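You operate a simulated robot arm through the tools that you are given. There is no shell and no other tool. Be economical: measure what you need, move in short steps, check, and stop when the job is done.

You run a simulated robot arm. Do the job below in one go: nothing can be reset, and whatever is moved stays where it is left.

TASK
Brush out the open gap, lay the dark strip, press it flush and slide the straightedge on to it.
Fine: take the strip from the trestle; put the round brush back; leave the turn buttons.

It is judged by the outcome, as a careful person would: the job done as asked, and still so three seconds after it is handed in. It fails if anything else is knocked over, pushed out of place, dropped, spilled or broken.

THE ROBOT
A 7-joint arm with a two-finger parallel gripper, fixed in place. Base frame: the origin is at the foot of the arm, x ahead of it, y to its left, z up. Units: mm, degrees, N and s.
With the tool pointing down near the work surface it reaches from about 320 to 740 mm from the base axis. Its first joint turns from -115.0 to 115.0 degrees. Payload 3.91 kg.
Tool frame: the origin (TCP) lies between the finger pads and is the grasp point; the fingertips stand 30 mm ahead of it; z points along the fingers, y is the line along which they close. Largest opening 110 mm; finger width 20, thickness 10; the body of the gripper, 48 by 112 mm, starts 55 mm behind the TCP.
Orientation is that of the tool frame in the base frame, as [roll, pitch, yaw] about the fixed x, y, z axes, in that order (R = Rz(yaw) Ry(pitch) Rx(roll)). With the fingers straight down and closing along the base's y, the tool's x points along the base's -x, its y along +y and its z along -z.

THE INTERFACE
- The arm moves only by the tool step_arm. Its argument "steps" is text: rows parted by semicolons, each of 7 numbers parted by spaces: the shift along the tool's x, y, z in mm, then the turn, a rotation vector about the tool's x, y, z in degrees, then the opening, from 0 (shut) to 1 (fully open). In form: dx dy dz rx ry rz fingers; .... A call has 1 to 10 rows; each row is the pose to reach, as a shift and turn from the pose commanded when the call began, along the tool's axes at that moment. Each row takes 0.2 s and may step no farther than 50 mm and 8.6 degrees from the row before; otherwise, or with a gripper value out of range, the whole call is refused. A pose out of reach is approached as far as the arm can. The call stops where the force on the tool passes 70 N (or 10 N more than at its start, if that is more) or the arm is blocked; 0.2 s more then pass. Each finger travels about 108 mm/s and halts on what it meets, pressing with about 41 N; the grip force reading is that of the motor and also rises with nothing between the fingers. The clock runs only during rows and for 0.2 s after the last one: add rows that repeat a pose to give the fingers time. The reply holds the time, the measured pose of the TCP, the force on the tool along the base axes, the opening and the grip force, in the units named above and with some noise, and new pictures: "show" is both (left out), scene, wrist or none.
- Cameras (640 x 400 px; columns grow to the right, rows downward): "scene" is fixed at [226.1, -648.9, 1498.8]; the picture's right is [0.88, -0.48, 0.00], its down [-0.20, -0.37, -0.90] and it looks along [0.43, 0.79, -0.43] (base axes); focal length 355 px, centre (320, 200). "wrist" rides on the gripper at [73, 17, -103] in the tool frame; the picture's right is [-0.23, 0.97, 0.00], its down [-0.76, -0.18, -0.62] and it looks along [-0.61, -0.14, 0.78] (tool axes); focal length 222 px, centre (320, 200).
- lift_body(by): slides the trunk up (or, below 0, down) by that many mm; the arm rides with it, the base frame stays. It gives what a move gives, with no picture.
- point_at(camera, pixels): there is no depth. For up to 12 entries [column, row, z] of the newest picture of that camera ("zoom" is the newest enlarged one), the place [x, y] in the base frame at which the ray of that pixel passes the height z, good to about 3 mm, but the place of the scene camera against the robot may be out by one fixed shift of up to 12 mm in any direction. The clock stands still meanwhile.
- zoom(camera, box): a new picture of the part [left, top, right, bottom] of that camera's present view, enlarged. The clock stands still meanwhile.
- sign_off(): hands the job in; it is judged then, once.

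Keep the steps short. Do not move on a guess: measure, check each grasp and each placing, and mend mistakes. In all there are 80 turns and 200 pictures (those below and enlarged ones count). Leave the gripper open and the arm clear of the work at the hand-in unless told otherwise, and finish with a single line.

The tools are called after "Call:" by a JSON object that holds its "method" and its "body". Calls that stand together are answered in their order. step_arm: Moves the arm, as the interface text tells. Its arguments: {"type":"object","properties":{"steps":{"type":"string"},"show":{"type":"string","enum":["both","scene","wrist","none"]}},"required":["steps"]} The other tools are called the same way: lift_body (by) slides the trunk up or down; point_at (camera, pixels) gives the place at which the rays of pixels pass given heights; zoom (camera, box) takes an enlarged picture of a part of a camera's view; sign_off () hands the job in.

At the start:

```text
clock: 0.0
eef_pos: [536.5, 86.7, 1231.5]
tool_rot: [179.9, 0.0, 179.9]
force: [0.6, -0.1, -0.2]
opening: 110.0
gripper_force: 0.1
trunk travel left (down, up): [-875.0, 115.0]
```

scene: 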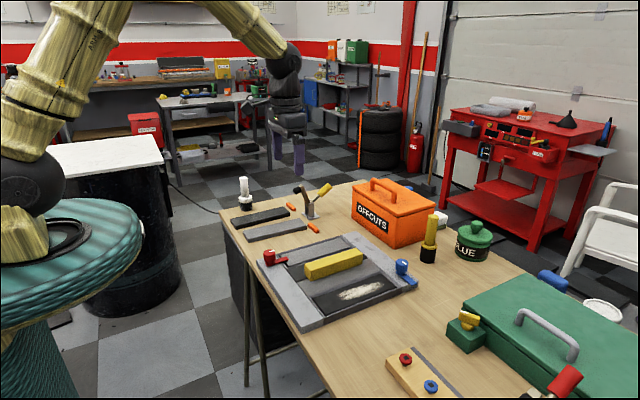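
wrist: 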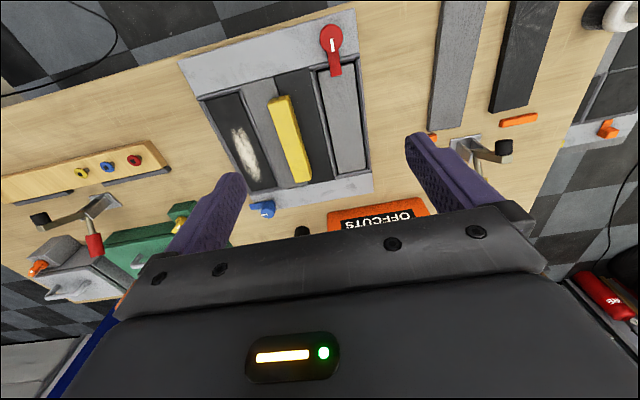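

I see a grey frame with gaps, a yellow straightedge, dark/grey strips, and brushes. I'll enlarge the views first.

Call:
{"method": "zoom", "body": {"camera": "scene", "box": [220, 170, 460, 340]}}

Call:
{"method": "zoom", "body": {"camera": "scene", "box": [380, 200, 640, 400]}}

Call:
{"method": "zoom", "body": {"camera": "wrist", "box": [170, 0, 640, 240]}}

Call:
{"method": "zoom", "body": {"camera": "wrist", "box": [0, 80, 300, 300]}}

```text
2.35 times, centred on (340, 255) of scene
```

zoom: 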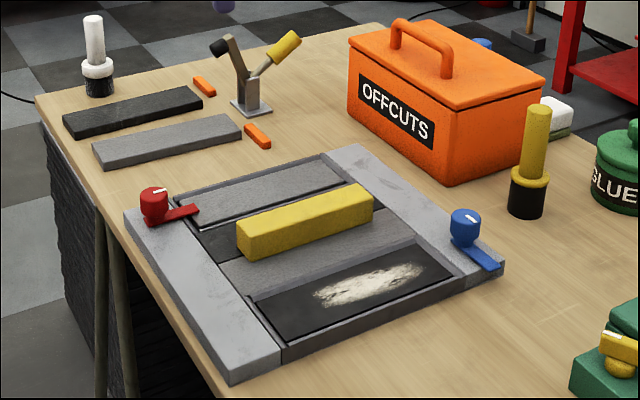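

```text
2.00 times, centred on (510, 300) of scene
```

zoom: 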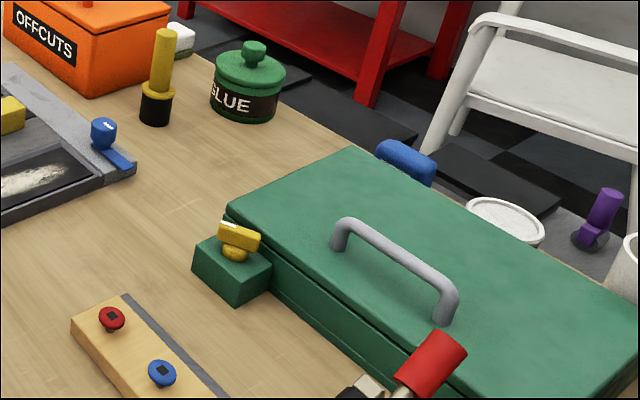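

```text
1.36 times, centred on (405, 120) of wrist
```

zoom: 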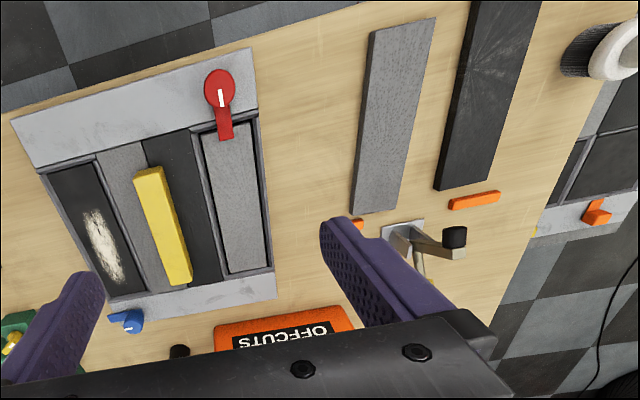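

```text
1.82 times, centred on (150, 190) of wrist
```

zoom: 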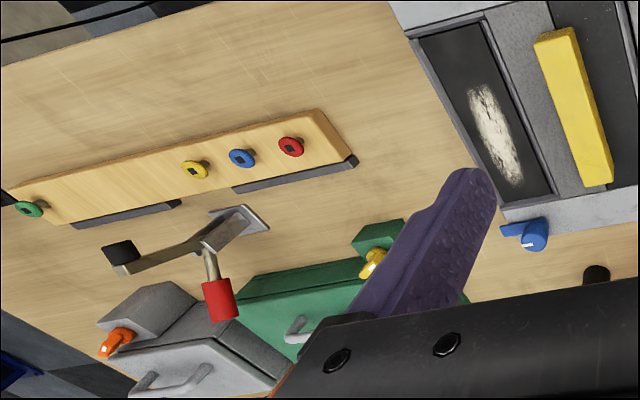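

Measuring the main features from the wrist view, at approximate heights.

Call:
{"method": "point_at", "body": {"camera": "wrist", "pixels": [[180, 60, 910], [355, 10, 910], [374, 190, 910], [232, 212, 910], [270, 97, 930], [300, 182, 930], [440, 0, 905], [432, 127, 905], [555, 0, 905], [525, 108, 905], [610, 15, 940], [240, 155, 905]]}}

Call:
{"method": "point_at", "body": {"camera": "scene", "pixels": [[245, 207, 900], [428, 260, 900], [232, 222, 910], [296, 207, 910], [244, 232, 910], [312, 222, 910], [345, 287, 900], [302, 331, 910], [352, 232, 910], [317, 233, 900], [247, 178, 980], [430, 212, 980]]}}

```text
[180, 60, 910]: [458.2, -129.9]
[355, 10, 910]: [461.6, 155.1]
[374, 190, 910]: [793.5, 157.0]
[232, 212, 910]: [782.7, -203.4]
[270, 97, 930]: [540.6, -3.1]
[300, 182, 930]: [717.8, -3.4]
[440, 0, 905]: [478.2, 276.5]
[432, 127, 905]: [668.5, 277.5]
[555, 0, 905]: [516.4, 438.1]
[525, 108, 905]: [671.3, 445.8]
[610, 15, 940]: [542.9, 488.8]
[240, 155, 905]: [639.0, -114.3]
```

```text
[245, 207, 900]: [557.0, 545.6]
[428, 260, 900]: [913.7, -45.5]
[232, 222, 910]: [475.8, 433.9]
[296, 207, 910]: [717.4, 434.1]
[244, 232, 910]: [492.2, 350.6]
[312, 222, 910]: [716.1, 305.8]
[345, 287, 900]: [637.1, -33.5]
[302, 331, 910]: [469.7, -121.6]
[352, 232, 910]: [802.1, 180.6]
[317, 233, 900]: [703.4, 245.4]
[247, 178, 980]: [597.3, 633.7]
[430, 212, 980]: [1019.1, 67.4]
```

The open gap with the dust is near y≈-115. The strips lie at y≈300–440. I'll move left and look at the strips and the white brush from above.

Call:
{"method": "step_arm", "body": {"steps": "30 50 0 0 0 0 1; 60 100 0 0 0 0 1; 90 150 0 0 0 0 1; 120 200 0 0 0 0 1; 130 250 0 0 0 0 1; 130 270 0 0 0 0 1", "show": "wrist"}}

```text
refused: row 1 steps farther than a row can; nothing moved
```

Call:
{"method": "step_arm", "body": {"steps": "20 40 0 0 0 0 1; 40 80 0 0 0 0 1; 60 120 0 0 0 0 1; 80 160 0 0 0 0 1; 100 200 0 0 0 0 1; 120 240 0 0 0 0 1; 130 280 0 0 0 0 1", "show": "wrist"}}

```text
clock: 1.6
eef_pos: [405.4, 367.7, 1232.0]
tool_rot: [-179.9, -0.1, 179.9]
force: [-0.1, 0.4, 0.4]
opening: 110.1
gripper_force: 0.1
trunk travel left (down, up): [-875.0, 115.0]
```

wrist: 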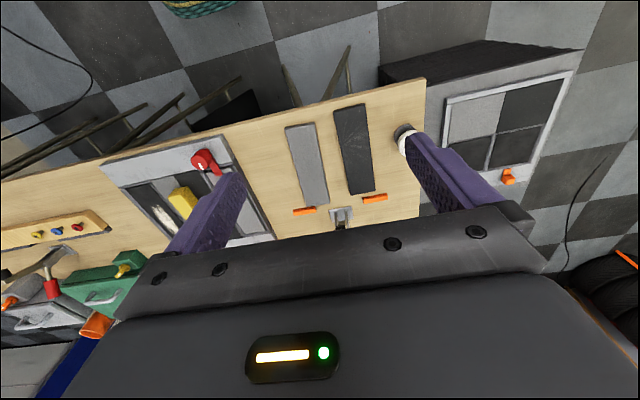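

Call:
{"method": "zoom", "body": {"camera": "wrist", "box": [270, 80, 450, 240]}}

Call:
{"method": "point_at", "body": {"camera": "wrist", "pixels": [[285, 127, 905], [315, 123, 905], [329, 203, 905], [302, 206, 905], [332, 108, 905], [365, 103, 905], [375, 190, 905], [349, 194, 905], [402, 130, 980], [400, 150, 920], [340, 213, 910], [426, 78, 900]]}}

Call:
{"method": "zoom", "body": {"camera": "wrist", "box": [0, 120, 290, 320]}}

```text
2.50 times, centred on (360, 160) of wrist
```

zoom: 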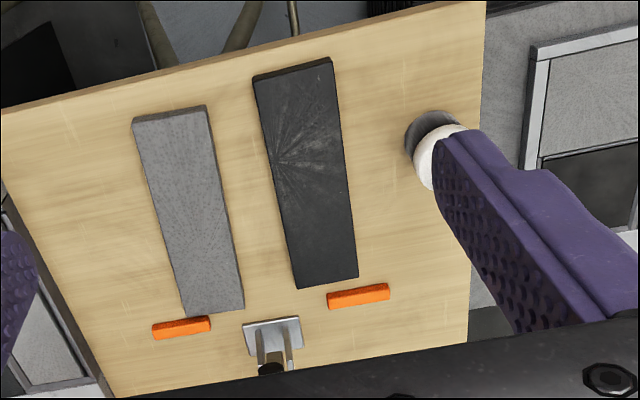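

```text
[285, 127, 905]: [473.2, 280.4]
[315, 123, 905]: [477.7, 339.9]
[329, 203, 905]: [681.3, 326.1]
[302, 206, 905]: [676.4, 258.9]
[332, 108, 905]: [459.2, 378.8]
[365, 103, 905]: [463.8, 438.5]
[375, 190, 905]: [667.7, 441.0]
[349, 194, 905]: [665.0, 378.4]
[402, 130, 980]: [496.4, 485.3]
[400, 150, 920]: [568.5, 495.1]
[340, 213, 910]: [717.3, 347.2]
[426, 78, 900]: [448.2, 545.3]
```

```text
2.00 times, centred on (145, 220) of wrist
```

zoom: 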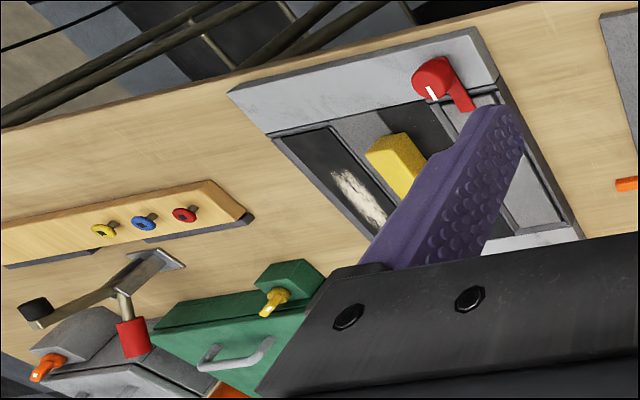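

Call:
{"method": "zoom", "body": {"camera": "scene", "box": [400, 195, 470, 275]}}

Call:
{"method": "zoom", "body": {"camera": "scene", "box": [225, 165, 345, 245]}}

Call:
{"method": "zoom", "body": {"camera": "scene", "box": [240, 225, 420, 335]}}

```text
5.00 times, centred on (435, 235) of scene
```

zoom: 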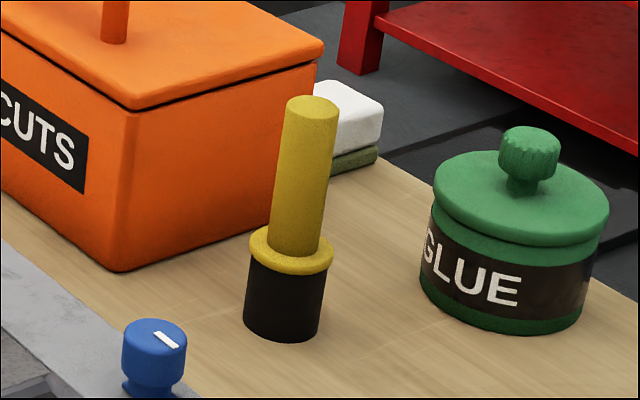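

```text
5.00 times, centred on (285, 205) of scene
```

zoom: 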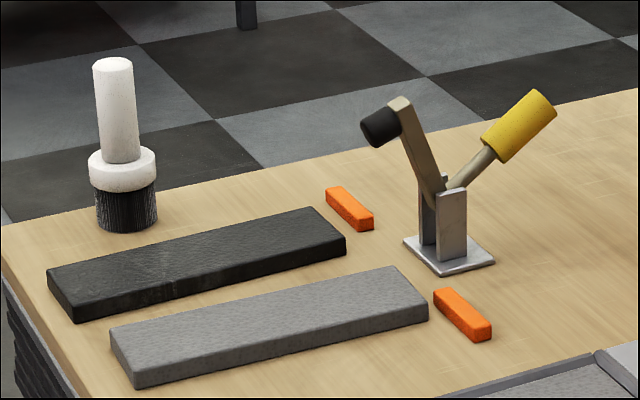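

```text
3.56 times, centred on (330, 280) of scene
```

zoom: 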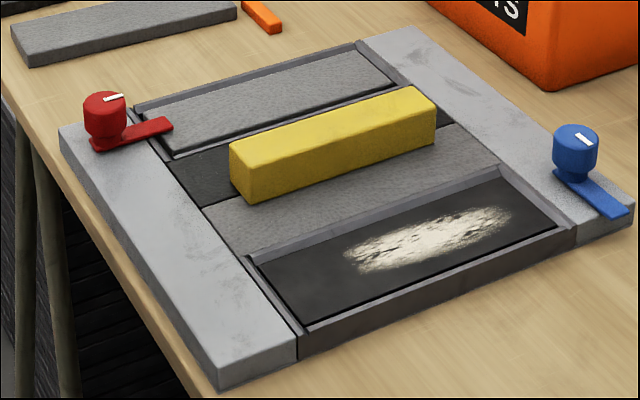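

The white one has bristles (round brush); the yellow one has a smooth plug. I'll move so the white brush is between the fingers in the view.

Call:
{"method": "step_arm", "body": {"steps": "5 40 10 0 0 0 1; 10 80 30 0 0 0 1; 15 120 50 0 0 0 1; 15 140 70 0 0 0 1", "show": "wrist"}}

```text
clock: 2.6
eef_pos: [392.6, 506.3, 1161.4]
tool_rot: [180.0, -0.1, 179.9]
force: [-0.2, -0.4, 0.4]
opening: 109.8
gripper_force: 0.1
trunk travel left (down, up): [-875.0, 115.0]
```

wrist: 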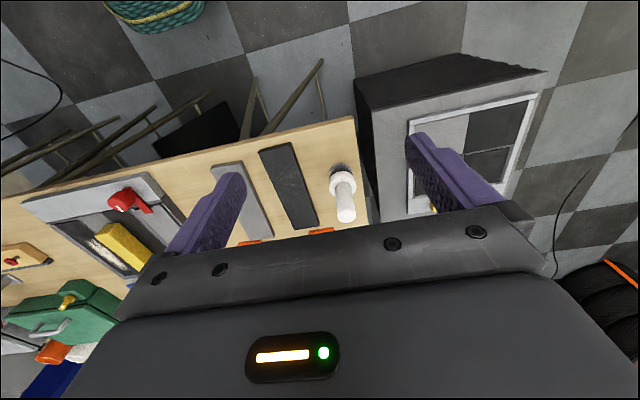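

Call:
{"method": "zoom", "body": {"camera": "wrist", "box": [300, 145, 380, 235]}}

Call:
{"method": "zoom", "body": {"camera": "scene", "box": [225, 165, 265, 215]}}

```text
4.44 times, centred on (340, 190) of wrist
```

zoom: 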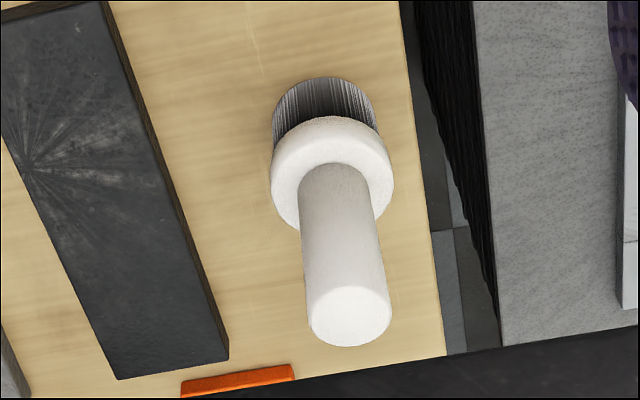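

```text
8.00 times, centred on (245, 190) of scene
```

zoom: 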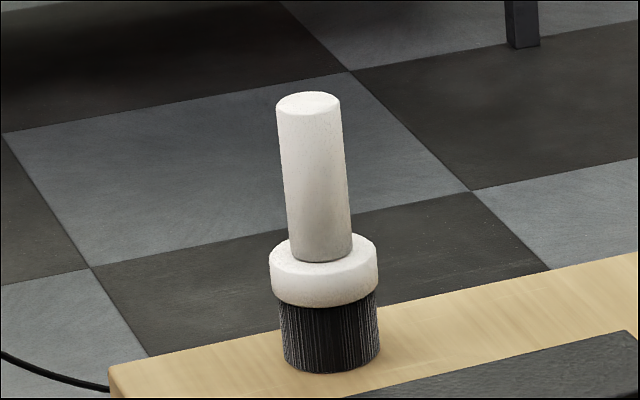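

Call:
{"method": "point_at", "body": {"camera": "wrist", "pixels": [[341, 172, 900], [341, 162.5, 900], [329.2, 171, 900], [353, 170, 900], [346.5, 216, 1000], [346.5, 216, 1020], [346.5, 216, 1040], [343, 193, 930], [343, 193, 950]]}}

Call:
{"method": "point_at", "body": {"camera": "scene", "pixels": [[246.2, 209, 900], [243.5, 179, 1000], [243.5, 179, 1020], [243.5, 179, 1040]]}}

```text
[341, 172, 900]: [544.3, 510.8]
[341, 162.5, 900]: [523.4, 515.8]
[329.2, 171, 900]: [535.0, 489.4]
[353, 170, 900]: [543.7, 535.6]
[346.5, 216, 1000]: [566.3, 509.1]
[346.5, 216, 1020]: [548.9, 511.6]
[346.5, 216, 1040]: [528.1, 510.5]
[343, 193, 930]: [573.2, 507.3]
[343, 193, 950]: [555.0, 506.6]
```

```text
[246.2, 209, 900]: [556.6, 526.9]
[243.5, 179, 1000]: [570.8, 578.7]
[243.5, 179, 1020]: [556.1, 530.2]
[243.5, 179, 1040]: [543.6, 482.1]
```

Brush is at about (545, 511), top z≈1020, handle about 27 mm wide. I'll go above it.

Call:
{"method": "step_arm", "body": {"steps": "-40 2 0 0 0 0 1; -80 4 0 0 0 0 1; -120 5 20 0 0 0 1; -152 5 40 0 0 0 1; -152 5 70 0 0 0 1", "show": "both"}}

```text
clock: 3.8
eef_pos: [544.9, 511.2, 1091.4]
tool_rot: [-179.9, 0.0, 180.0]
force: [-0.2, 0.4, 0.3]
opening: 110.1
gripper_force: 0.0
trunk travel left (down, up): [-875.0, 115.0]
```

scene: 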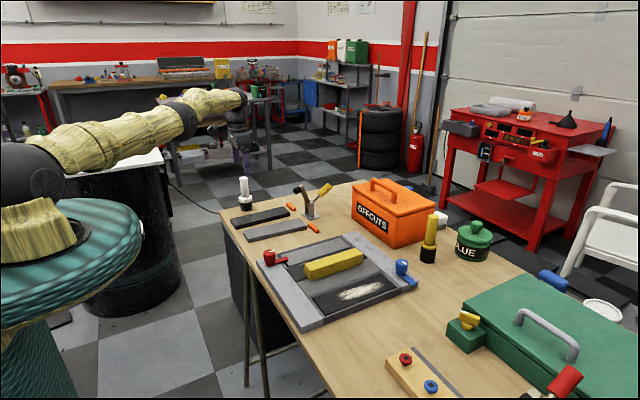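
wrist: 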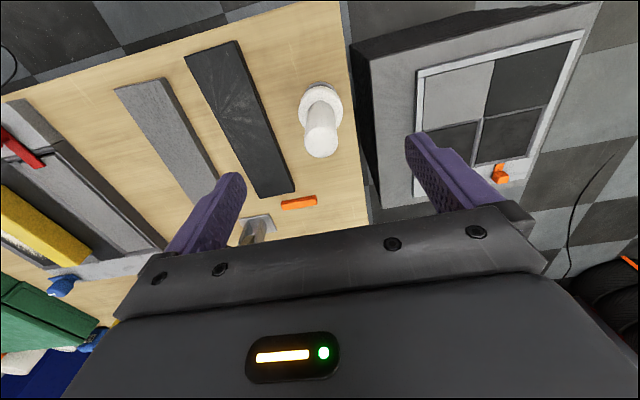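

Call:
{"method": "point_at", "body": {"camera": "wrist", "pixels": [[320.5, 141, 1020], [321, 105, 950], [306, 142, 1020], [336, 142, 1020]]}}

Call:
{"method": "zoom", "body": {"camera": "scene", "box": [210, 110, 280, 220]}}

```text
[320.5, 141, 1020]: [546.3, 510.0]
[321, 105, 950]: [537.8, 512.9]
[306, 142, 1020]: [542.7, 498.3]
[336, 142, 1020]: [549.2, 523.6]
```

```text
3.64 times, centred on (245, 165) of scene
```

zoom: 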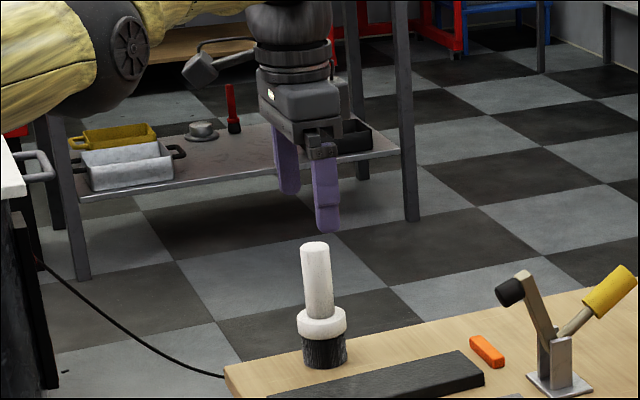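

Aligned. Descend to z≈995 and close on the handle.

Call:
{"method": "step_arm", "body": {"steps": "0 0 35 0 0 0 1; 0 0 70 0 0 0 1; 0 0 96 0 0 0 1; 0 0 96 0 0 0 0.6; 0 0 96 0 0 0 0.2; 0 0 96 0 0 0 0.1; 0 0 96 0 0 0 0.1", "show": "both"}}

```text
clock: 5.4
eef_pos: [537.7, 506.0, 997.2]
tool_rot: [180.0, 0.0, 179.8]
force: [0.3, -0.3, 0.8]
opening: 27.0
gripper_force: 41.5
out of reach, approached as far as the arm can: row 2, 3, 4, 5, 6, 7
trunk travel left (down, up): [-875.0, 115.0]
```

scene: 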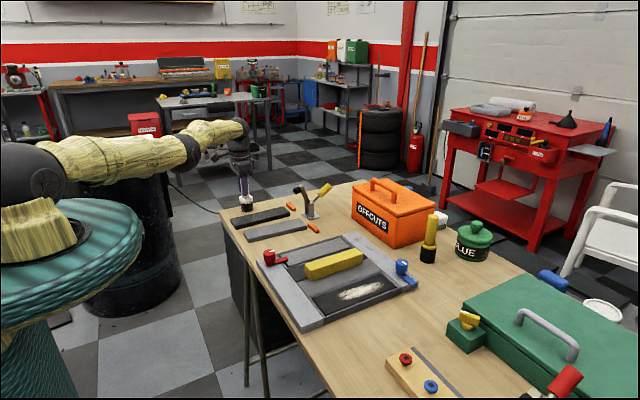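
wrist: 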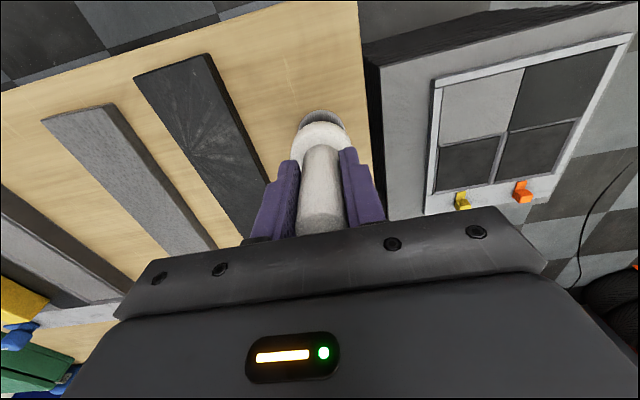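

Gripped (27 mm). Lift straight and carry towards the gap at a safe height.

Call:
{"method": "step_arm", "body": {"steps": "5 0 -40 0 0 0 0.1; 15 0 -80 0 0 0 0.1; 25 -20 -115 0 0 0 0.1; 30 -65 -125 0 0 0 0.1; 35 -110 -130 0 0 0 0.1; 40 -155 -135 0 0 0 0.1; 45 -200 -135 0 0 0 0.1; 50 -245 -135 0 0 0 0.1; 55 -290 -135 0 0 0 0.1; 60 -335 -135 0 0 0 0.1", "show": "none"}}

Call:
{"method": "step_arm", "body": {"steps": "0 -45 0 0 0 0 0.1; 0 -90 0 0 0 0 0.1; 0 -135 0 0 0 0 0.1; 0 -180 0 0 0 0 0.1; 0 -225 0 0 0 0 0.1; 0 -270 0 0 0 0 0.1; 0 -290 0 0 0 0 0.1", "show": "both"}}

```text
clock: 7.6
eef_pos: [701.9, 274.6, 1144.4]
tool_rot: [179.9, -0.2, 179.9]
force: [0.2, 0.4, -0.6]
opening: 26.9
gripper_force: 40.9
out of reach, approached as far as the arm can: row 1, 2, 3, 4, 5, 6, 7, 8, 9, 10
trunk travel left (down, up): [-875.0, 115.0]
```

```text
clock: 9.2
eef_pos: [757.4, -9.0, 1153.9]
tool_rot: [-179.9, -0.1, 180.0]
force: [0.5, 0.1, -1.1]
opening: 27.1
gripper_force: 41.1
out of reach, approached as far as the arm can: row 1, 2, 3, 4, 5, 6, 7
trunk travel left (down, up): [-875.0, 115.0]
```

scene: 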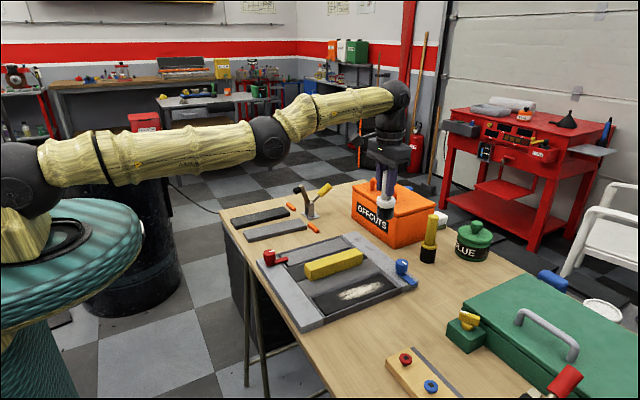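
wrist: 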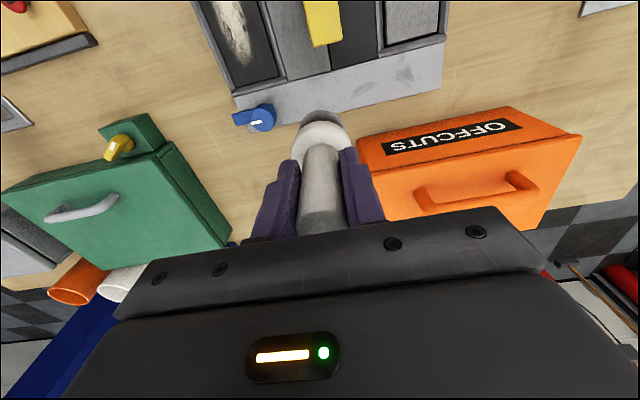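

The arm ended further out than expected (x 757), as if stuck stretched out at the edge of its reach. I'll make a small test move back towards the base and see.

Call:
{"method": "step_arm", "body": {"steps": "0 0 0 0 0 0 0.1; 20 0 0 0 0 0 0.1", "show": "none"}}

```text
clock: 9.8
eef_pos: [757.3, -8.4, 1154.3]
tool_rot: [-180.0, -0.2, -179.9]
force: [-0.4, -0.4, -1.1]
opening: 27.1
gripper_force: 40.9
out of reach, approached as far as the arm can: row 2
trunk travel left (down, up): [-875.0, 115.0]
```

Stuck at the stretched singularity. Try a larger inward pull with a small tilt to unlock it.

Call:
{"method": "step_arm", "body": {"steps": "45 0 0 0 0 0 0.1; 90 0 0 0 0 0 0.1", "show": "none"}}

```text
clock: 10.4
eef_pos: [756.7, -9.7, 1165.8]
tool_rot: [-180.0, 0.0, -180.0]
force: [0.0, -0.4, -1.0]
opening: 26.9
gripper_force: 40.8
out of reach, approached as far as the arm can: row 1, 2
trunk travel left (down, up): [-875.0, 115.0]
```

Call:
{"method": "step_arm", "body": {"steps": "0 0 0 0 -8 0 0.1; 0 0 0 0 -16 0 0.1", "show": "none"}}

```text
clock: 11.0
eef_pos: [813.7, -12.4, 1171.2]
tool_rot: [180.0, 15.9, 179.8]
force: [0.5, -0.7, -0.9]
opening: 26.9
gripper_force: 41.2
out of reach, approached as far as the arm can: row 1, 2
trunk travel left (down, up): [-875.0, 115.0]
```

Still straight. I'll combine turning the tool back with pulling inward and upward, so the elbow has a reason to bend.

Call:
{"method": "step_arm", "body": {"steps": "35 0 0 0 8 0 0.1; 70 0 0 0 16 0 0.1; 105 0 0 0 24 0 0.1; 140 0 0 0 32 0 0.1", "show": "none"}}

```text
clock: 12.0
eef_pos: [702.8, -11.8, 1134.3]
tool_rot: [179.9, -16.3, 180.0]
force: [0.1, -0.2, -1.4]
opening: 27.1
gripper_force: 41.3
out of reach, approached as far as the arm can: row 1, 2, 3, 4
trunk travel left (down, up): [-875.0, 115.0]
```

Call:
{"method": "step_arm", "body": {"steps": "0 0 -10 0 0 0 0.1; 0 0 -20 0 0 0 0.1; 0 0 -40 0 0 0 0.1; 0 0 -60 0 0 0 0.1; 0 0 -80 0 0 0 0.1;0 0 -120 0 0 0 0.1", "show": "scene"}}

```text
clock: 13.4
eef_pos: [688.9, -8.7, 1249.3]
tool_rot: [-180.0, -15.9, 179.9]
force: [-0.1, 0.4, -0.7]
opening: 27.3
gripper_force: 40.6
out of reach, approached as far as the arm can: row 2, 3, 4, 5, 6
trunk travel left (down, up): [-875.0, 115.0]
```

scene: 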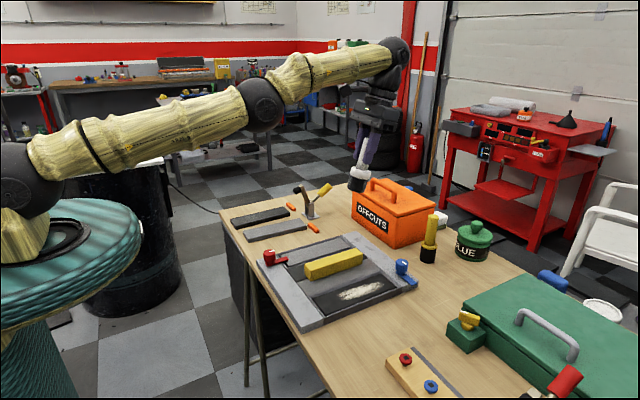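

Call:
{"method": "step_arm", "body": {"steps": "45 0 0 0 0 0 0.1; 90 0 0 0 0 0 0.1; 135 0 0 0 0 0 0.1; 180 0 0 0 0 0 0.1; 225 0 0 0 0 0 0.1; 270 0 0 0 0 0 0.1", "show": "none"}}

```text
clock: 14.8
eef_pos: [575.7, -8.3, 1431.9]
tool_rot: [-178.3, 7.9, -178.9]
force: [-7.0, 0.1, -4.6]
opening: 27.3
gripper_force: 40.8
out of reach, approached as far as the arm can: row 1, 2, 3, 4
trunk travel left (down, up): [-875.0, 115.0]
```

It has come unstuck: the last rows are reachable. Hold to let it settle.

Call:
{"method": "step_arm", "body": {"steps": "0 0 0 0 0 0 0.1; 0 0 0 0 0 0 0.1; 0 0 0 0 0 0 0.1", "show": "both"}}

```text
clock: 15.6
eef_pos: [434.8, -8.6, 1322.3]
tool_rot: [-180.0, -16.1, 180.0]
force: [-0.2, -0.6, -1.8]
opening: 27.2
gripper_force: 41.3
trunk travel left (down, up): [-875.0, 115.0]
```

scene: 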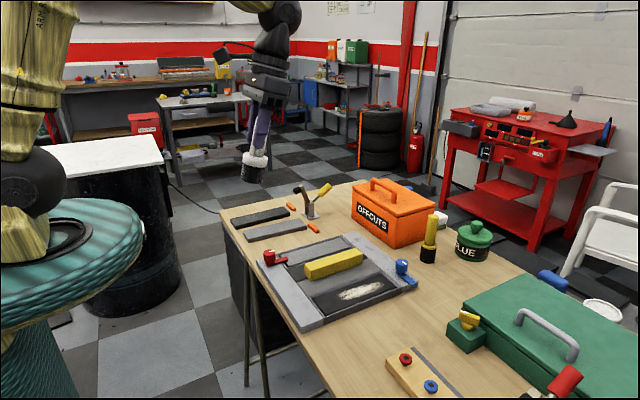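
wrist: 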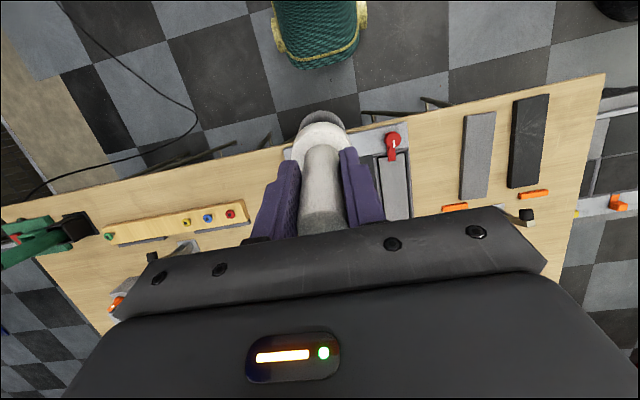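

Level the tool, then position to view the gap left of the held brush.

Call:
{"method": "step_arm", "body": {"steps": "0 0 0 0 -8 0 0.1; 0 0 0 0 -16.1 0 0.1; 0 0 0 0 -16.1 0 0.1", "show": "none"}}

Call:
{"method": "step_arm", "body": {"steps": "-20 20 35 0 0 0 0.1; -35 40 70 0 0 0 0.1; -50 60 105 0 0 0 0.1; -60 70 140 0 0 0 0.1; -60 70 140 0 0 0 0.1", "show": "wrist"}}

```text
clock: 16.4
eef_pos: [433.4, -10.2, 1324.0]
tool_rot: [180.0, 0.1, 179.9]
force: [0.2, 0.4, -1.2]
opening: 27.0
gripper_force: 41.1
trunk travel left (down, up): [-875.0, 115.0]
```

```text
clock: 17.6
eef_pos: [491.6, 61.9, 1183.0]
tool_rot: [180.0, 0.1, 180.0]
force: [-0.5, 0.2, -1.3]
opening: 27.2
gripper_force: 40.8
trunk travel left (down, up): [-875.0, 115.0]
```

wrist: 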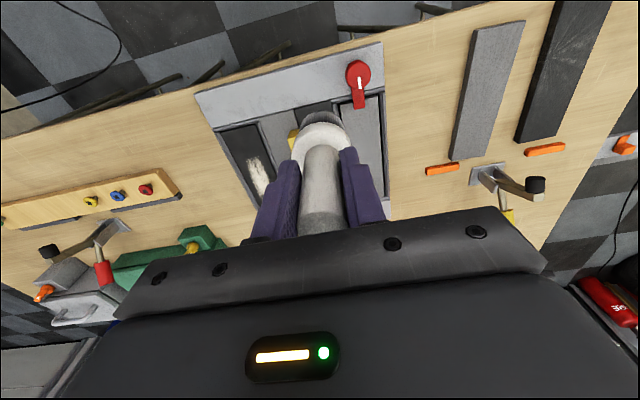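

Call:
{"method": "step_arm", "body": {"steps": "-35 20 0 0 0 0 0.1; -70 45 0 0 0 0 0.1; -80 70 10 0 0 0 0.1; -80 70 10 0 0 0 0.1", "show": "wrist"}}

Call:
{"method": "zoom", "body": {"camera": "wrist", "box": [120, 20, 360, 170]}}

```text
clock: 18.6
eef_pos: [571.8, 129.3, 1172.4]
tool_rot: [-180.0, 0.1, -180.0]
force: [0.0, 0.7, -1.2]
opening: 27.2
gripper_force: 41.0
trunk travel left (down, up): [-875.0, 115.0]
```

wrist: 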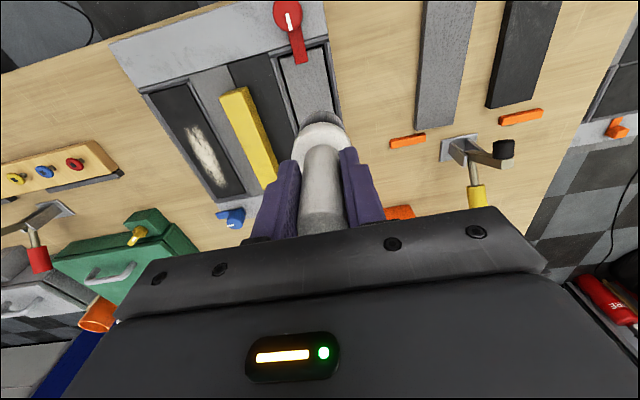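

```text
2.67 times, centred on (240, 95) of wrist
```

zoom: 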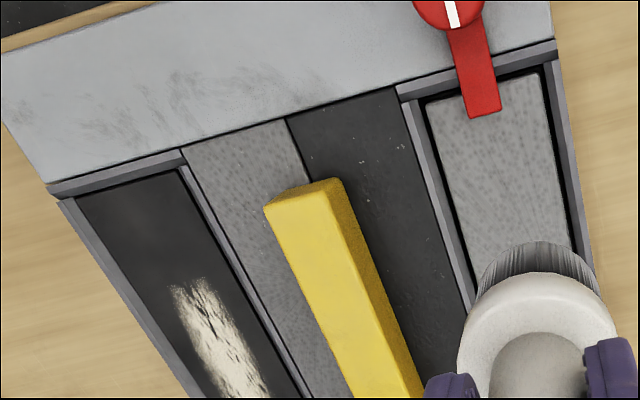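

Call:
{"method": "zoom", "body": {"camera": "wrist", "box": [190, 130, 290, 240]}}

Call:
{"method": "point_at", "body": {"camera": "wrist", "pixels": [[149, 95, 910], [186.8, 83, 910], [143, 94, 920], [188, 80, 920], [192.5, 83, 920], [214, 201, 910], [244, 193, 910], [230, 98, 945], [247, 90, 945], [110, 42, 920], [325, 0, 920], [133, 100, 900]]}}

Call:
{"method": "zoom", "body": {"camera": "scene", "box": [290, 250, 430, 335]}}

```text
3.64 times, centred on (240, 185) of wrist
```

zoom: 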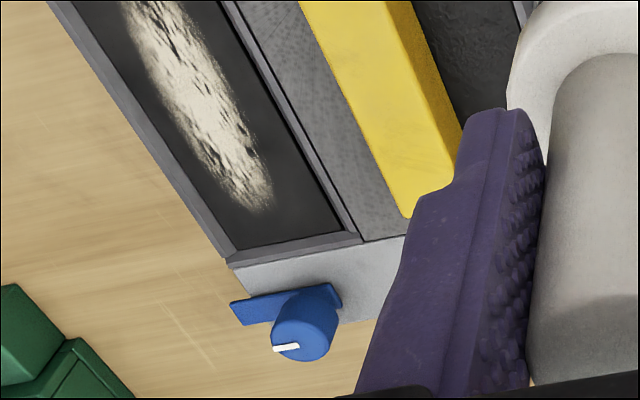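

```text
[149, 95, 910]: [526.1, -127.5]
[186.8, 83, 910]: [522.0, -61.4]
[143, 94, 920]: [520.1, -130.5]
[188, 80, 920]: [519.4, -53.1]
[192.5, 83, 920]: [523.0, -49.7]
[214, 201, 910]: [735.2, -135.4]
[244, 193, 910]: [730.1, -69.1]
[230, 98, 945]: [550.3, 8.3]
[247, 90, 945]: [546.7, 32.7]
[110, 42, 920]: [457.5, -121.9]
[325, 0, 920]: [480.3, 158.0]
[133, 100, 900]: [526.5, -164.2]
```

```text
4.57 times, centred on (360, 292) of scene
```

zoom: 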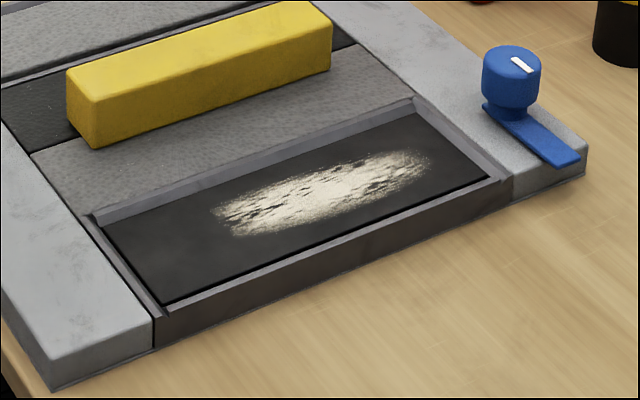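

The gap floor spans about x 524–733, y −131…−65 (centre ≈(628,−98)). Dust covers the middle. Move the brush above it.

Call:
{"method": "step_arm", "body": {"steps": "0 -45 0 0 0 0 0.1; 0 -90 0 0 0 0 0.1; -10 -135 0 0 0 0 0.1; -20 -180 0 0 0 0 0.1; -28 -227 0 0 0 0 0.1; -48 -227 40 0 0 0 0.1; -48 -227 80 0 0 0 0.1; -48 -227 120 0 0 0 0.1; -48 -227 120 0 0 0 0.1", "show": "both"}}

```text
clock: 20.6
eef_pos: [618.6, -98.6, 1052.3]
tool_rot: [180.0, 0.2, -179.9]
force: [-0.6, 0.5, -1.6]
opening: 27.3
gripper_force: 40.7
trunk travel left (down, up): [-875.0, 115.0]
```

scene: 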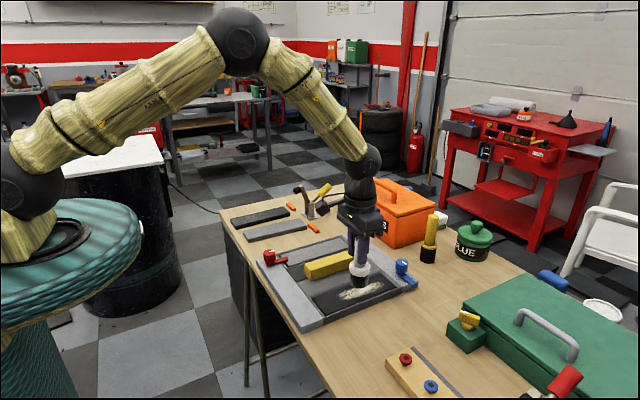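
wrist: 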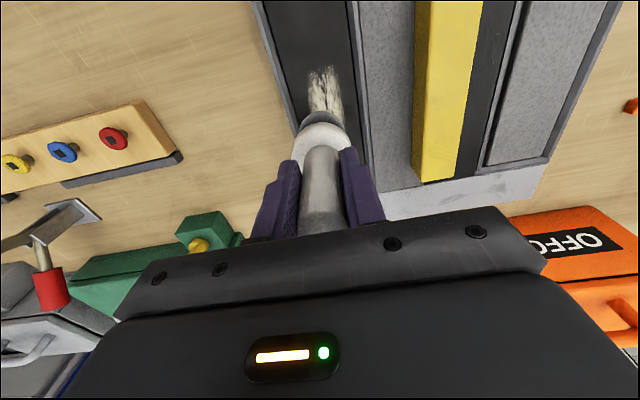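

Call:
{"method": "zoom", "body": {"camera": "wrist", "box": [230, 0, 450, 140]}}

Call:
{"method": "point_at", "body": {"camera": "wrist", "pixels": [[260, 5, 908], [292, 112, 908], [347, 5, 908], [366, 110, 908], [311, 75, 908], [340, 75, 908]]}}

```text
2.86 times, centred on (340, 70) of wrist
```

zoom: 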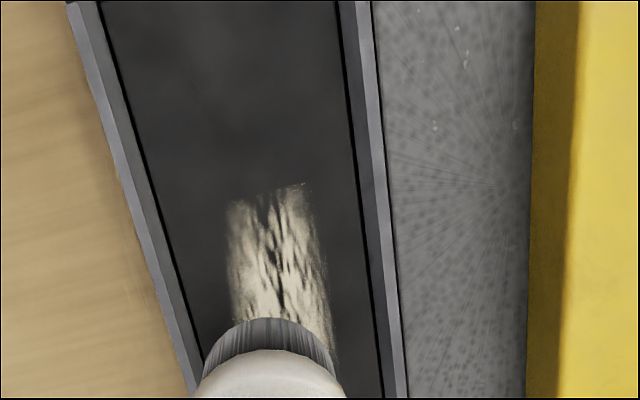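

```text
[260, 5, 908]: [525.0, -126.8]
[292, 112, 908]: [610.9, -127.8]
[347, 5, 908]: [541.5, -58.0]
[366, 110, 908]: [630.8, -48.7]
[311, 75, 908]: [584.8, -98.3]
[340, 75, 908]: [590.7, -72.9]
```

Call:
{"method": "point_at", "body": {"camera": "zoom", "pixels": [[127, 100, 908], [347, 100, 908], [180, 300, 908], [370, 300, 908], [228, 210, 908], [310, 210, 908], [265, 195, 908]]}}

```text
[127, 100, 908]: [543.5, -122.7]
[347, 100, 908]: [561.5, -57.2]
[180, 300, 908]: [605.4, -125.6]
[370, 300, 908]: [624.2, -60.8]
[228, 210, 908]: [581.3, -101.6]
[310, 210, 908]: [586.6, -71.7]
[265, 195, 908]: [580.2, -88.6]
```

Gap centreline is y≈−94 near mid, slightly skewed. Shift to y≈−94 and start at the near end of the dust (brush axis x≈560), then descend until contact.

Call:
{"method": "step_arm", "body": {"steps": "30 4 0 0 0 0 0.1; 60 6 0 0 0 0 0.1; 60 6 25 0 0 0 0.1; 60 6 35 0 0 0 0.1; 60 6 40 0 0 0 0.1; 60 6 40 0 0 0 0.1", "show": "scene"}}

Call:
{"method": "zoom", "body": {"camera": "scene", "box": [290, 225, 430, 335]}}

```text
clock: 22.0
eef_pos: [560.2, -91.2, 1015.6]
tool_rot: [-179.9, 0.6, 179.9]
force: [1.0, -1.0, 35.1]
opening: 27.4
gripper_force: 40.7
trunk travel left (down, up): [-875.0, 115.0]
```

scene: 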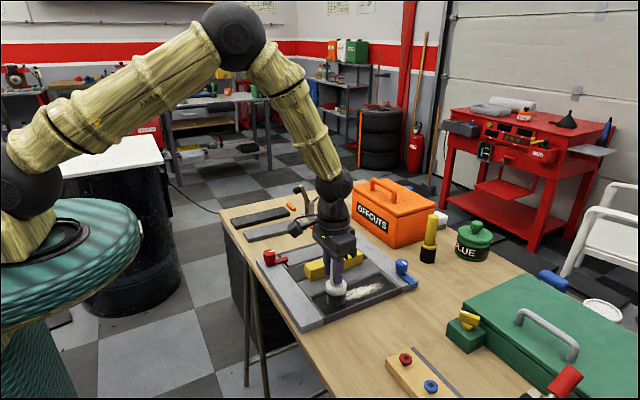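

```text
3.64 times, centred on (360, 280) of scene
```

zoom: 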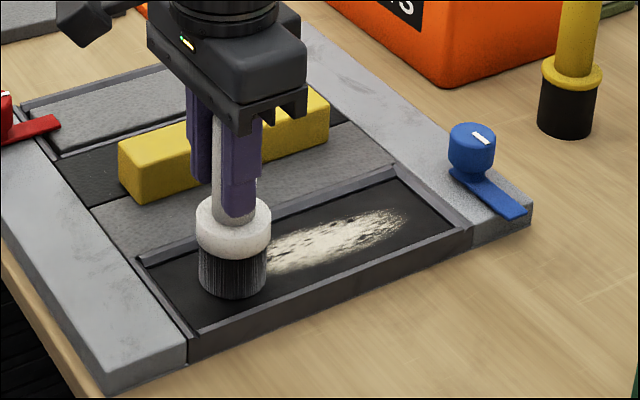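

Bristles touch the gap floor (35 N). Ease off slightly and sweep along the gap and back.

Call:
{"method": "step_arm", "body": {"steps": "12 1 -1.5 0 0 0 0.1; -15 0 -1.5 0 0 0 0.1; -45 -1 -1.5 0 0 0 0.1; -75 -3 -1.5 0 0 0 0.1; -105 -4 -1.5 0 0 0 0.1; -132 -5 -1.5 0 0 0 0.1; -132 -5 -1.5 0 0 0 0.1; -105 -4 -1.5 0 0 0 0.1; -75 -3 -1.5 0 0 0 0.1; -45 -2 -1.5 0 0 0 0.1", "show": "scene"}}

Call:
{"method": "zoom", "body": {"camera": "scene", "box": [290, 225, 430, 335]}}

```text
clock: 24.2
eef_pos: [604.8, -92.4, 1014.6]
tool_rot: [-180.0, 0.2, 180.0]
force: [-0.4, 0.1, -1.7]
opening: 27.1
gripper_force: 41.5
trunk travel left (down, up): [-875.0, 115.0]
```

scene: 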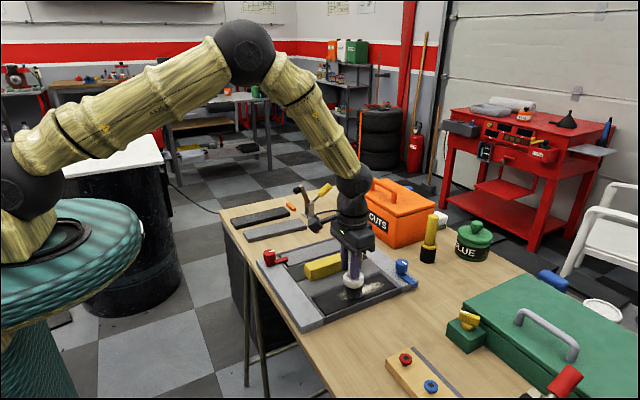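

```text
3.64 times, centred on (360, 280) of scene
```

zoom: 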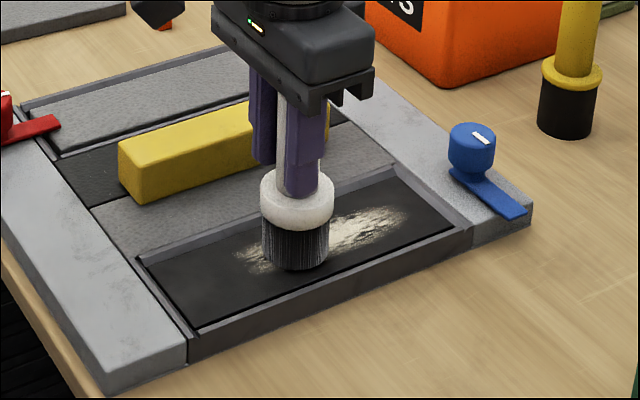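

No contact there at that height. Lower by 3 mm and sweep again.

Call:
{"method": "step_arm", "body": {"steps": "0 0 2 0 0 0 0.1; 0 0 3 0 0 0 0.1; 0 0 3 0 0 0 0.1", "show": "none"}}

```text
clock: 25.0
eef_pos: [605.0, -92.4, 1010.8]
tool_rot: [180.0, 0.3, 179.9]
force: [0.7, 0.6, 4.6]
opening: 27.2
gripper_force: 40.7
trunk travel left (down, up): [-875.0, 115.0]
```

Call:
{"method": "step_arm", "body": {"steps": "0 0 1 0 0 0 0.1; 25 1 1 0 0 0 0.1; 55 2 1 0 0 0 0.1; 30 2 1 0 0 0 0.1; 0 0 1 0 0 0 0.1; -30 -1 1 0 0 0 0.1; -60 -2 1 0 0 0 0.1; -88 -3 1 0 0 0 0.1; -60 -2 1 0 0 0 0.1; -30 -1 1 0 0 0 0.1", "show": "scene"}}

Call:
{"method": "zoom", "body": {"camera": "scene", "box": [290, 225, 430, 335]}}

```text
clock: 27.2
eef_pos: [635.7, -94.0, 1011.4]
tool_rot: [180.0, 0.2, 179.9]
force: [1.9, 0.6, 11.2]
opening: 27.2
gripper_force: 41.0
trunk travel left (down, up): [-875.0, 115.0]
```

scene: 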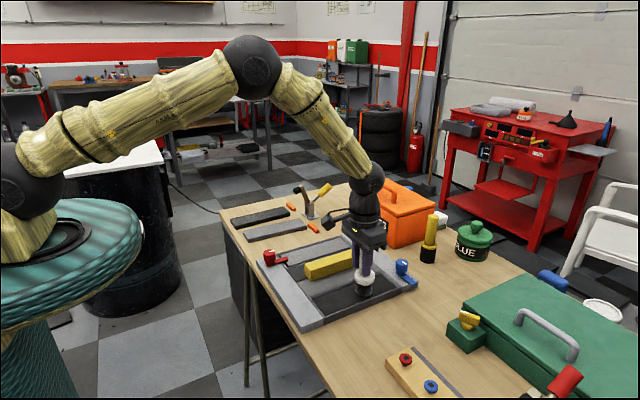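

```text
3.64 times, centred on (360, 280) of scene
```

zoom: 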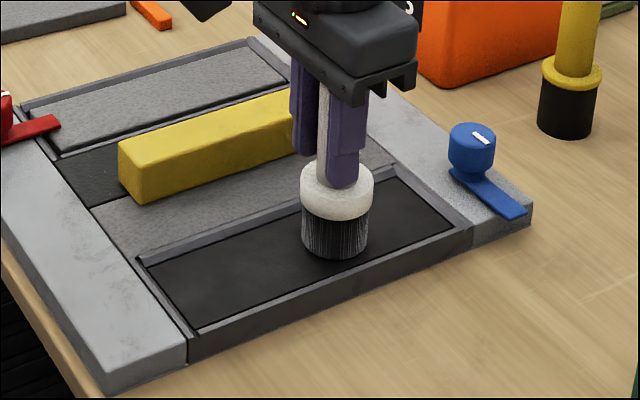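

The gap is swept clean. Lift the brush and check the whole gap.

Call:
{"method": "step_arm", "body": {"steps": "0 0 -40 0 0 0 0.1; 0 0 -80 0 0 0 0.1; 40 20 -110 0 0 0 0.1; 80 45 -120 0 0 0 0.1; 120 70 -120 0 0 0 0.1; 150 105 -120 0 0 0 0.1; 155 150 -120 0 0 0 0.1; 155 195 -120 0 0 0 0.1; 155 240 -120 0 0 0 0.1; 155 285 -120 0 0 0 0.1", "show": "scene"}}

Call:
{"method": "zoom", "body": {"camera": "scene", "box": [290, 225, 430, 335]}}

```text
refused: row 3 steps farther than a row can; nothing moved
```

```text
3.64 times, centred on (360, 280) of scene
```

zoom: 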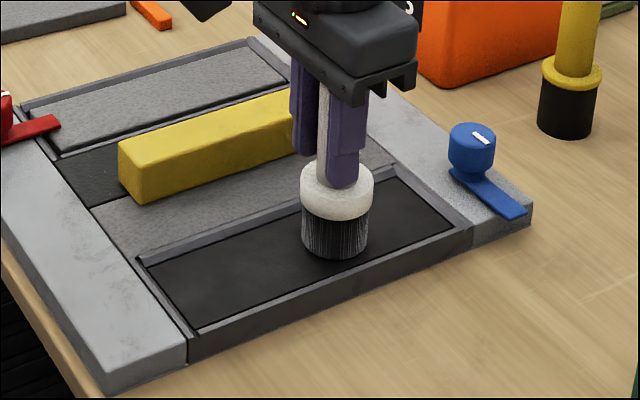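

Call:
{"method": "step_arm", "body": {"steps": "0 0 -40 0 0 0 0.1; 0 0 -80 0 0 0 0.1; 30 15 -110 0 0 0 0.1; 70 40 -120 0 0 0 0.1; 110 65 -120 0 0 0 0.1; 140 100 -120 0 0 0 0.1; 150 145 -120 0 0 0 0.1; 155 190 -120 0 0 0 0.1; 155 235 -120 0 0 0 0.1; 155 280 -120 0 0 0 0.1", "show": "scene"}}

Call:
{"method": "zoom", "body": {"camera": "scene", "box": [290, 225, 430, 335]}}

```text
clock: 29.4
eef_pos: [480.9, 187.6, 1129.9]
tool_rot: [-179.9, 0.1, 179.9]
force: [-0.5, 0.0, -0.5]
opening: 27.2
gripper_force: 40.8
trunk travel left (down, up): [-875.0, 115.0]
```

scene: 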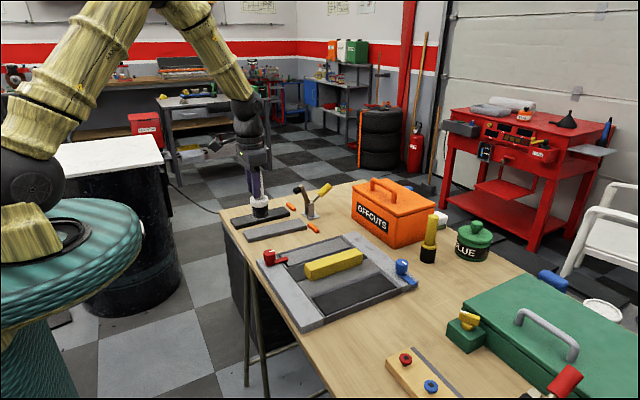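

```text
3.64 times, centred on (360, 280) of scene
```

zoom: 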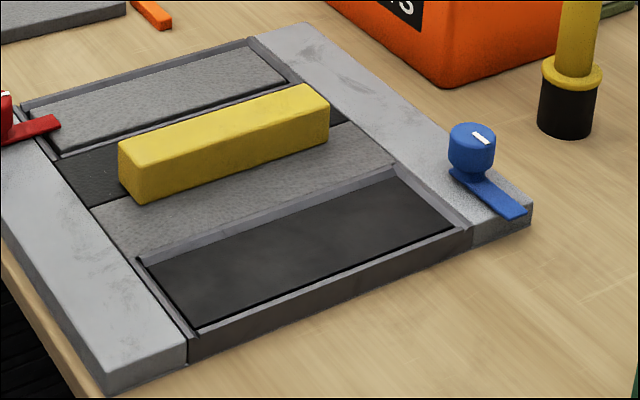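

Clean. Raise the hand, carry towards the brush's place, then drop the trunk by 120 mm to gain reach.

Call:
{"method": "step_arm", "body": {"steps": "0 30 -30 0 0 0 0.1; 0 60 -60 0 0 0 0.1; 0 95 -90 0 0 0 0.1; 0 130 -120 0 0 0 0.1; 0 175 -120 0 0 0 0.1; 0 220 -120 0 0 0 0.1; 0 265 -120 0 0 0 0.1; 0 300 -120 0 0 0 0.1; 0 300 -120 0 0 0 0.1", "show": "none"}}

Call:
{"method": "lift_body", "body": {"by": -120}}

```text
clock: 31.4
eef_pos: [477.8, 487.5, 1251.5]
tool_rot: [-180.0, 0.0, 180.0]
force: [-0.5, 0.2, -1.1]
opening: 26.9
gripper_force: 40.7
trunk travel left (down, up): [-875.0, 115.0]
```

```text
clock: 32.9
eef_pos: [479.6, 486.5, 1130.5]
tool_rot: [-180.0, 0.1, 180.0]
force: [0.6, 0.9, -1.3]
opening: 27.1
gripper_force: 41.0
trunk travel left (down, up): [-755.0, 235.0]
```

Call:
{"method": "step_arm", "body": {"steps": "-20 10 0 0 0 0 0.1; -40 18 30 0 0 0 0.1; -58 23 60 0 0 0 0.1; -58 23 95 0 0 0 0.1; -58 23 118 0 0 0 0.1; -58 23 126 0 0 0 0.1; -58 23 126 0 0 0 0.1", "show": "both"}}

Call:
{"method": "zoom", "body": {"camera": "scene", "box": [210, 150, 290, 220]}}

```text
clock: 34.5
eef_pos: [537.8, 509.1, 1003.2]
tool_rot: [-180.0, 0.1, -180.0]
force: [-0.1, 0.1, -1.0]
opening: 26.9
gripper_force: 41.2
out of reach, approached as far as the arm can: row 3
trunk travel left (down, up): [-755.0, 235.0]
```

scene: 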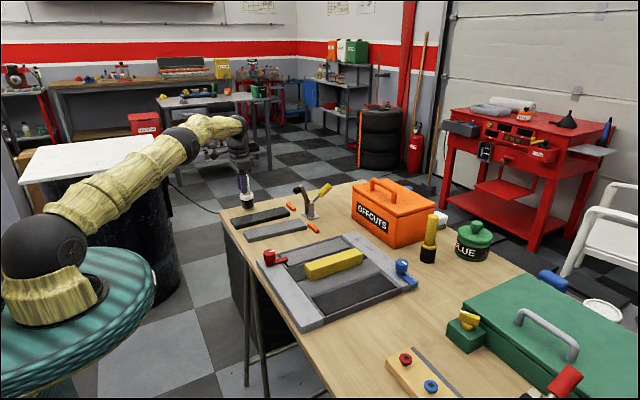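
wrist: 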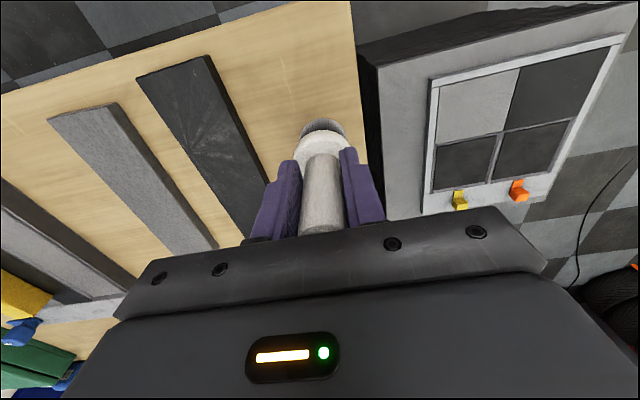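

```text
5.71 times, centred on (250, 185) of scene
```

zoom: 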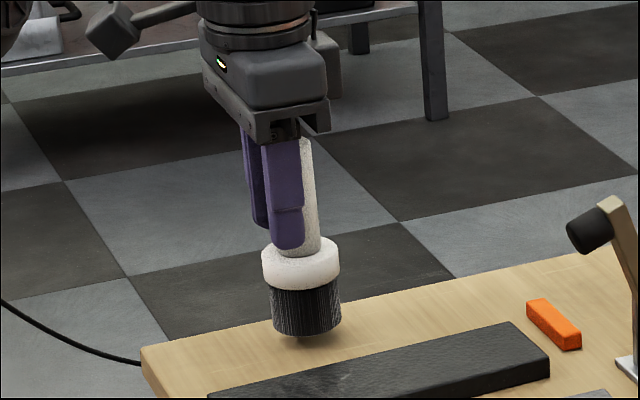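

Near the table. Lower in small steps until contact.

Call:
{"method": "step_arm", "body": {"steps": "0 0 3 0 0 0 0.1; 0 0 5 0 0 0 0.1; 0 0 7 0 0 0 0.1; 0 0 7 0 0 0 0.1", "show": "none"}}

```text
clock: 35.5
eef_pos: [536.3, 510.0, 996.9]
tool_rot: [-180.0, 0.1, -180.0]
force: [-0.1, -0.2, -0.4]
opening: 27.2
gripper_force: 41.0
trunk travel left (down, up): [-755.0, 235.0]
```

Call:
{"method": "step_arm", "body": {"steps": "0 0 1 0 0 0 0.1; 0 0 2 0 0 0 0.1; 0 0 3 0 0 0 0.1; 0 0 3 0 0 0 0.1", "show": "none"}}

```text
clock: 36.5
eef_pos: [539.0, 508.8, 995.1]
tool_rot: [180.0, 0.0, 180.0]
force: [0.3, -0.7, -1.3]
opening: 27.0
gripper_force: 41.3
trunk travel left (down, up): [-755.0, 235.0]
```

Call:
{"method": "step_arm", "body": {"steps": "0 0 1 0 0 0 0.1; 0 0 2 0 0 0 0.1; 0 0 2 0 0 0 0.1", "show": "none"}}

Call:
{"method": "zoom", "body": {"camera": "scene", "box": [225, 180, 265, 220]}}

```text
clock: 37.3
eef_pos: [536.9, 508.5, 994.4]
tool_rot: [179.8, 0.1, 179.9]
force: [0.8, -1.2, 7.4]
opening: 27.1
gripper_force: 40.8
trunk travel left (down, up): [-755.0, 235.0]
```

```text
10.00 times, centred on (245, 200) of scene
```

zoom: 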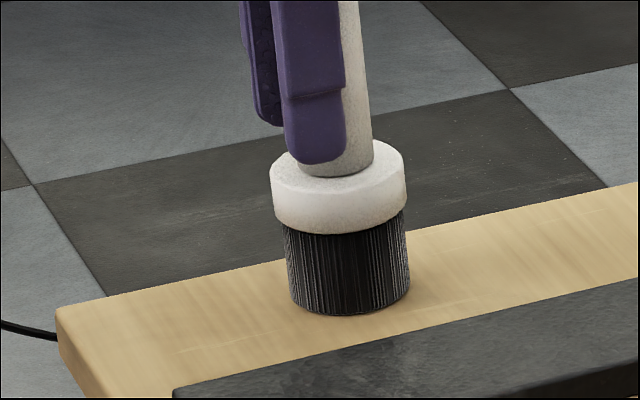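

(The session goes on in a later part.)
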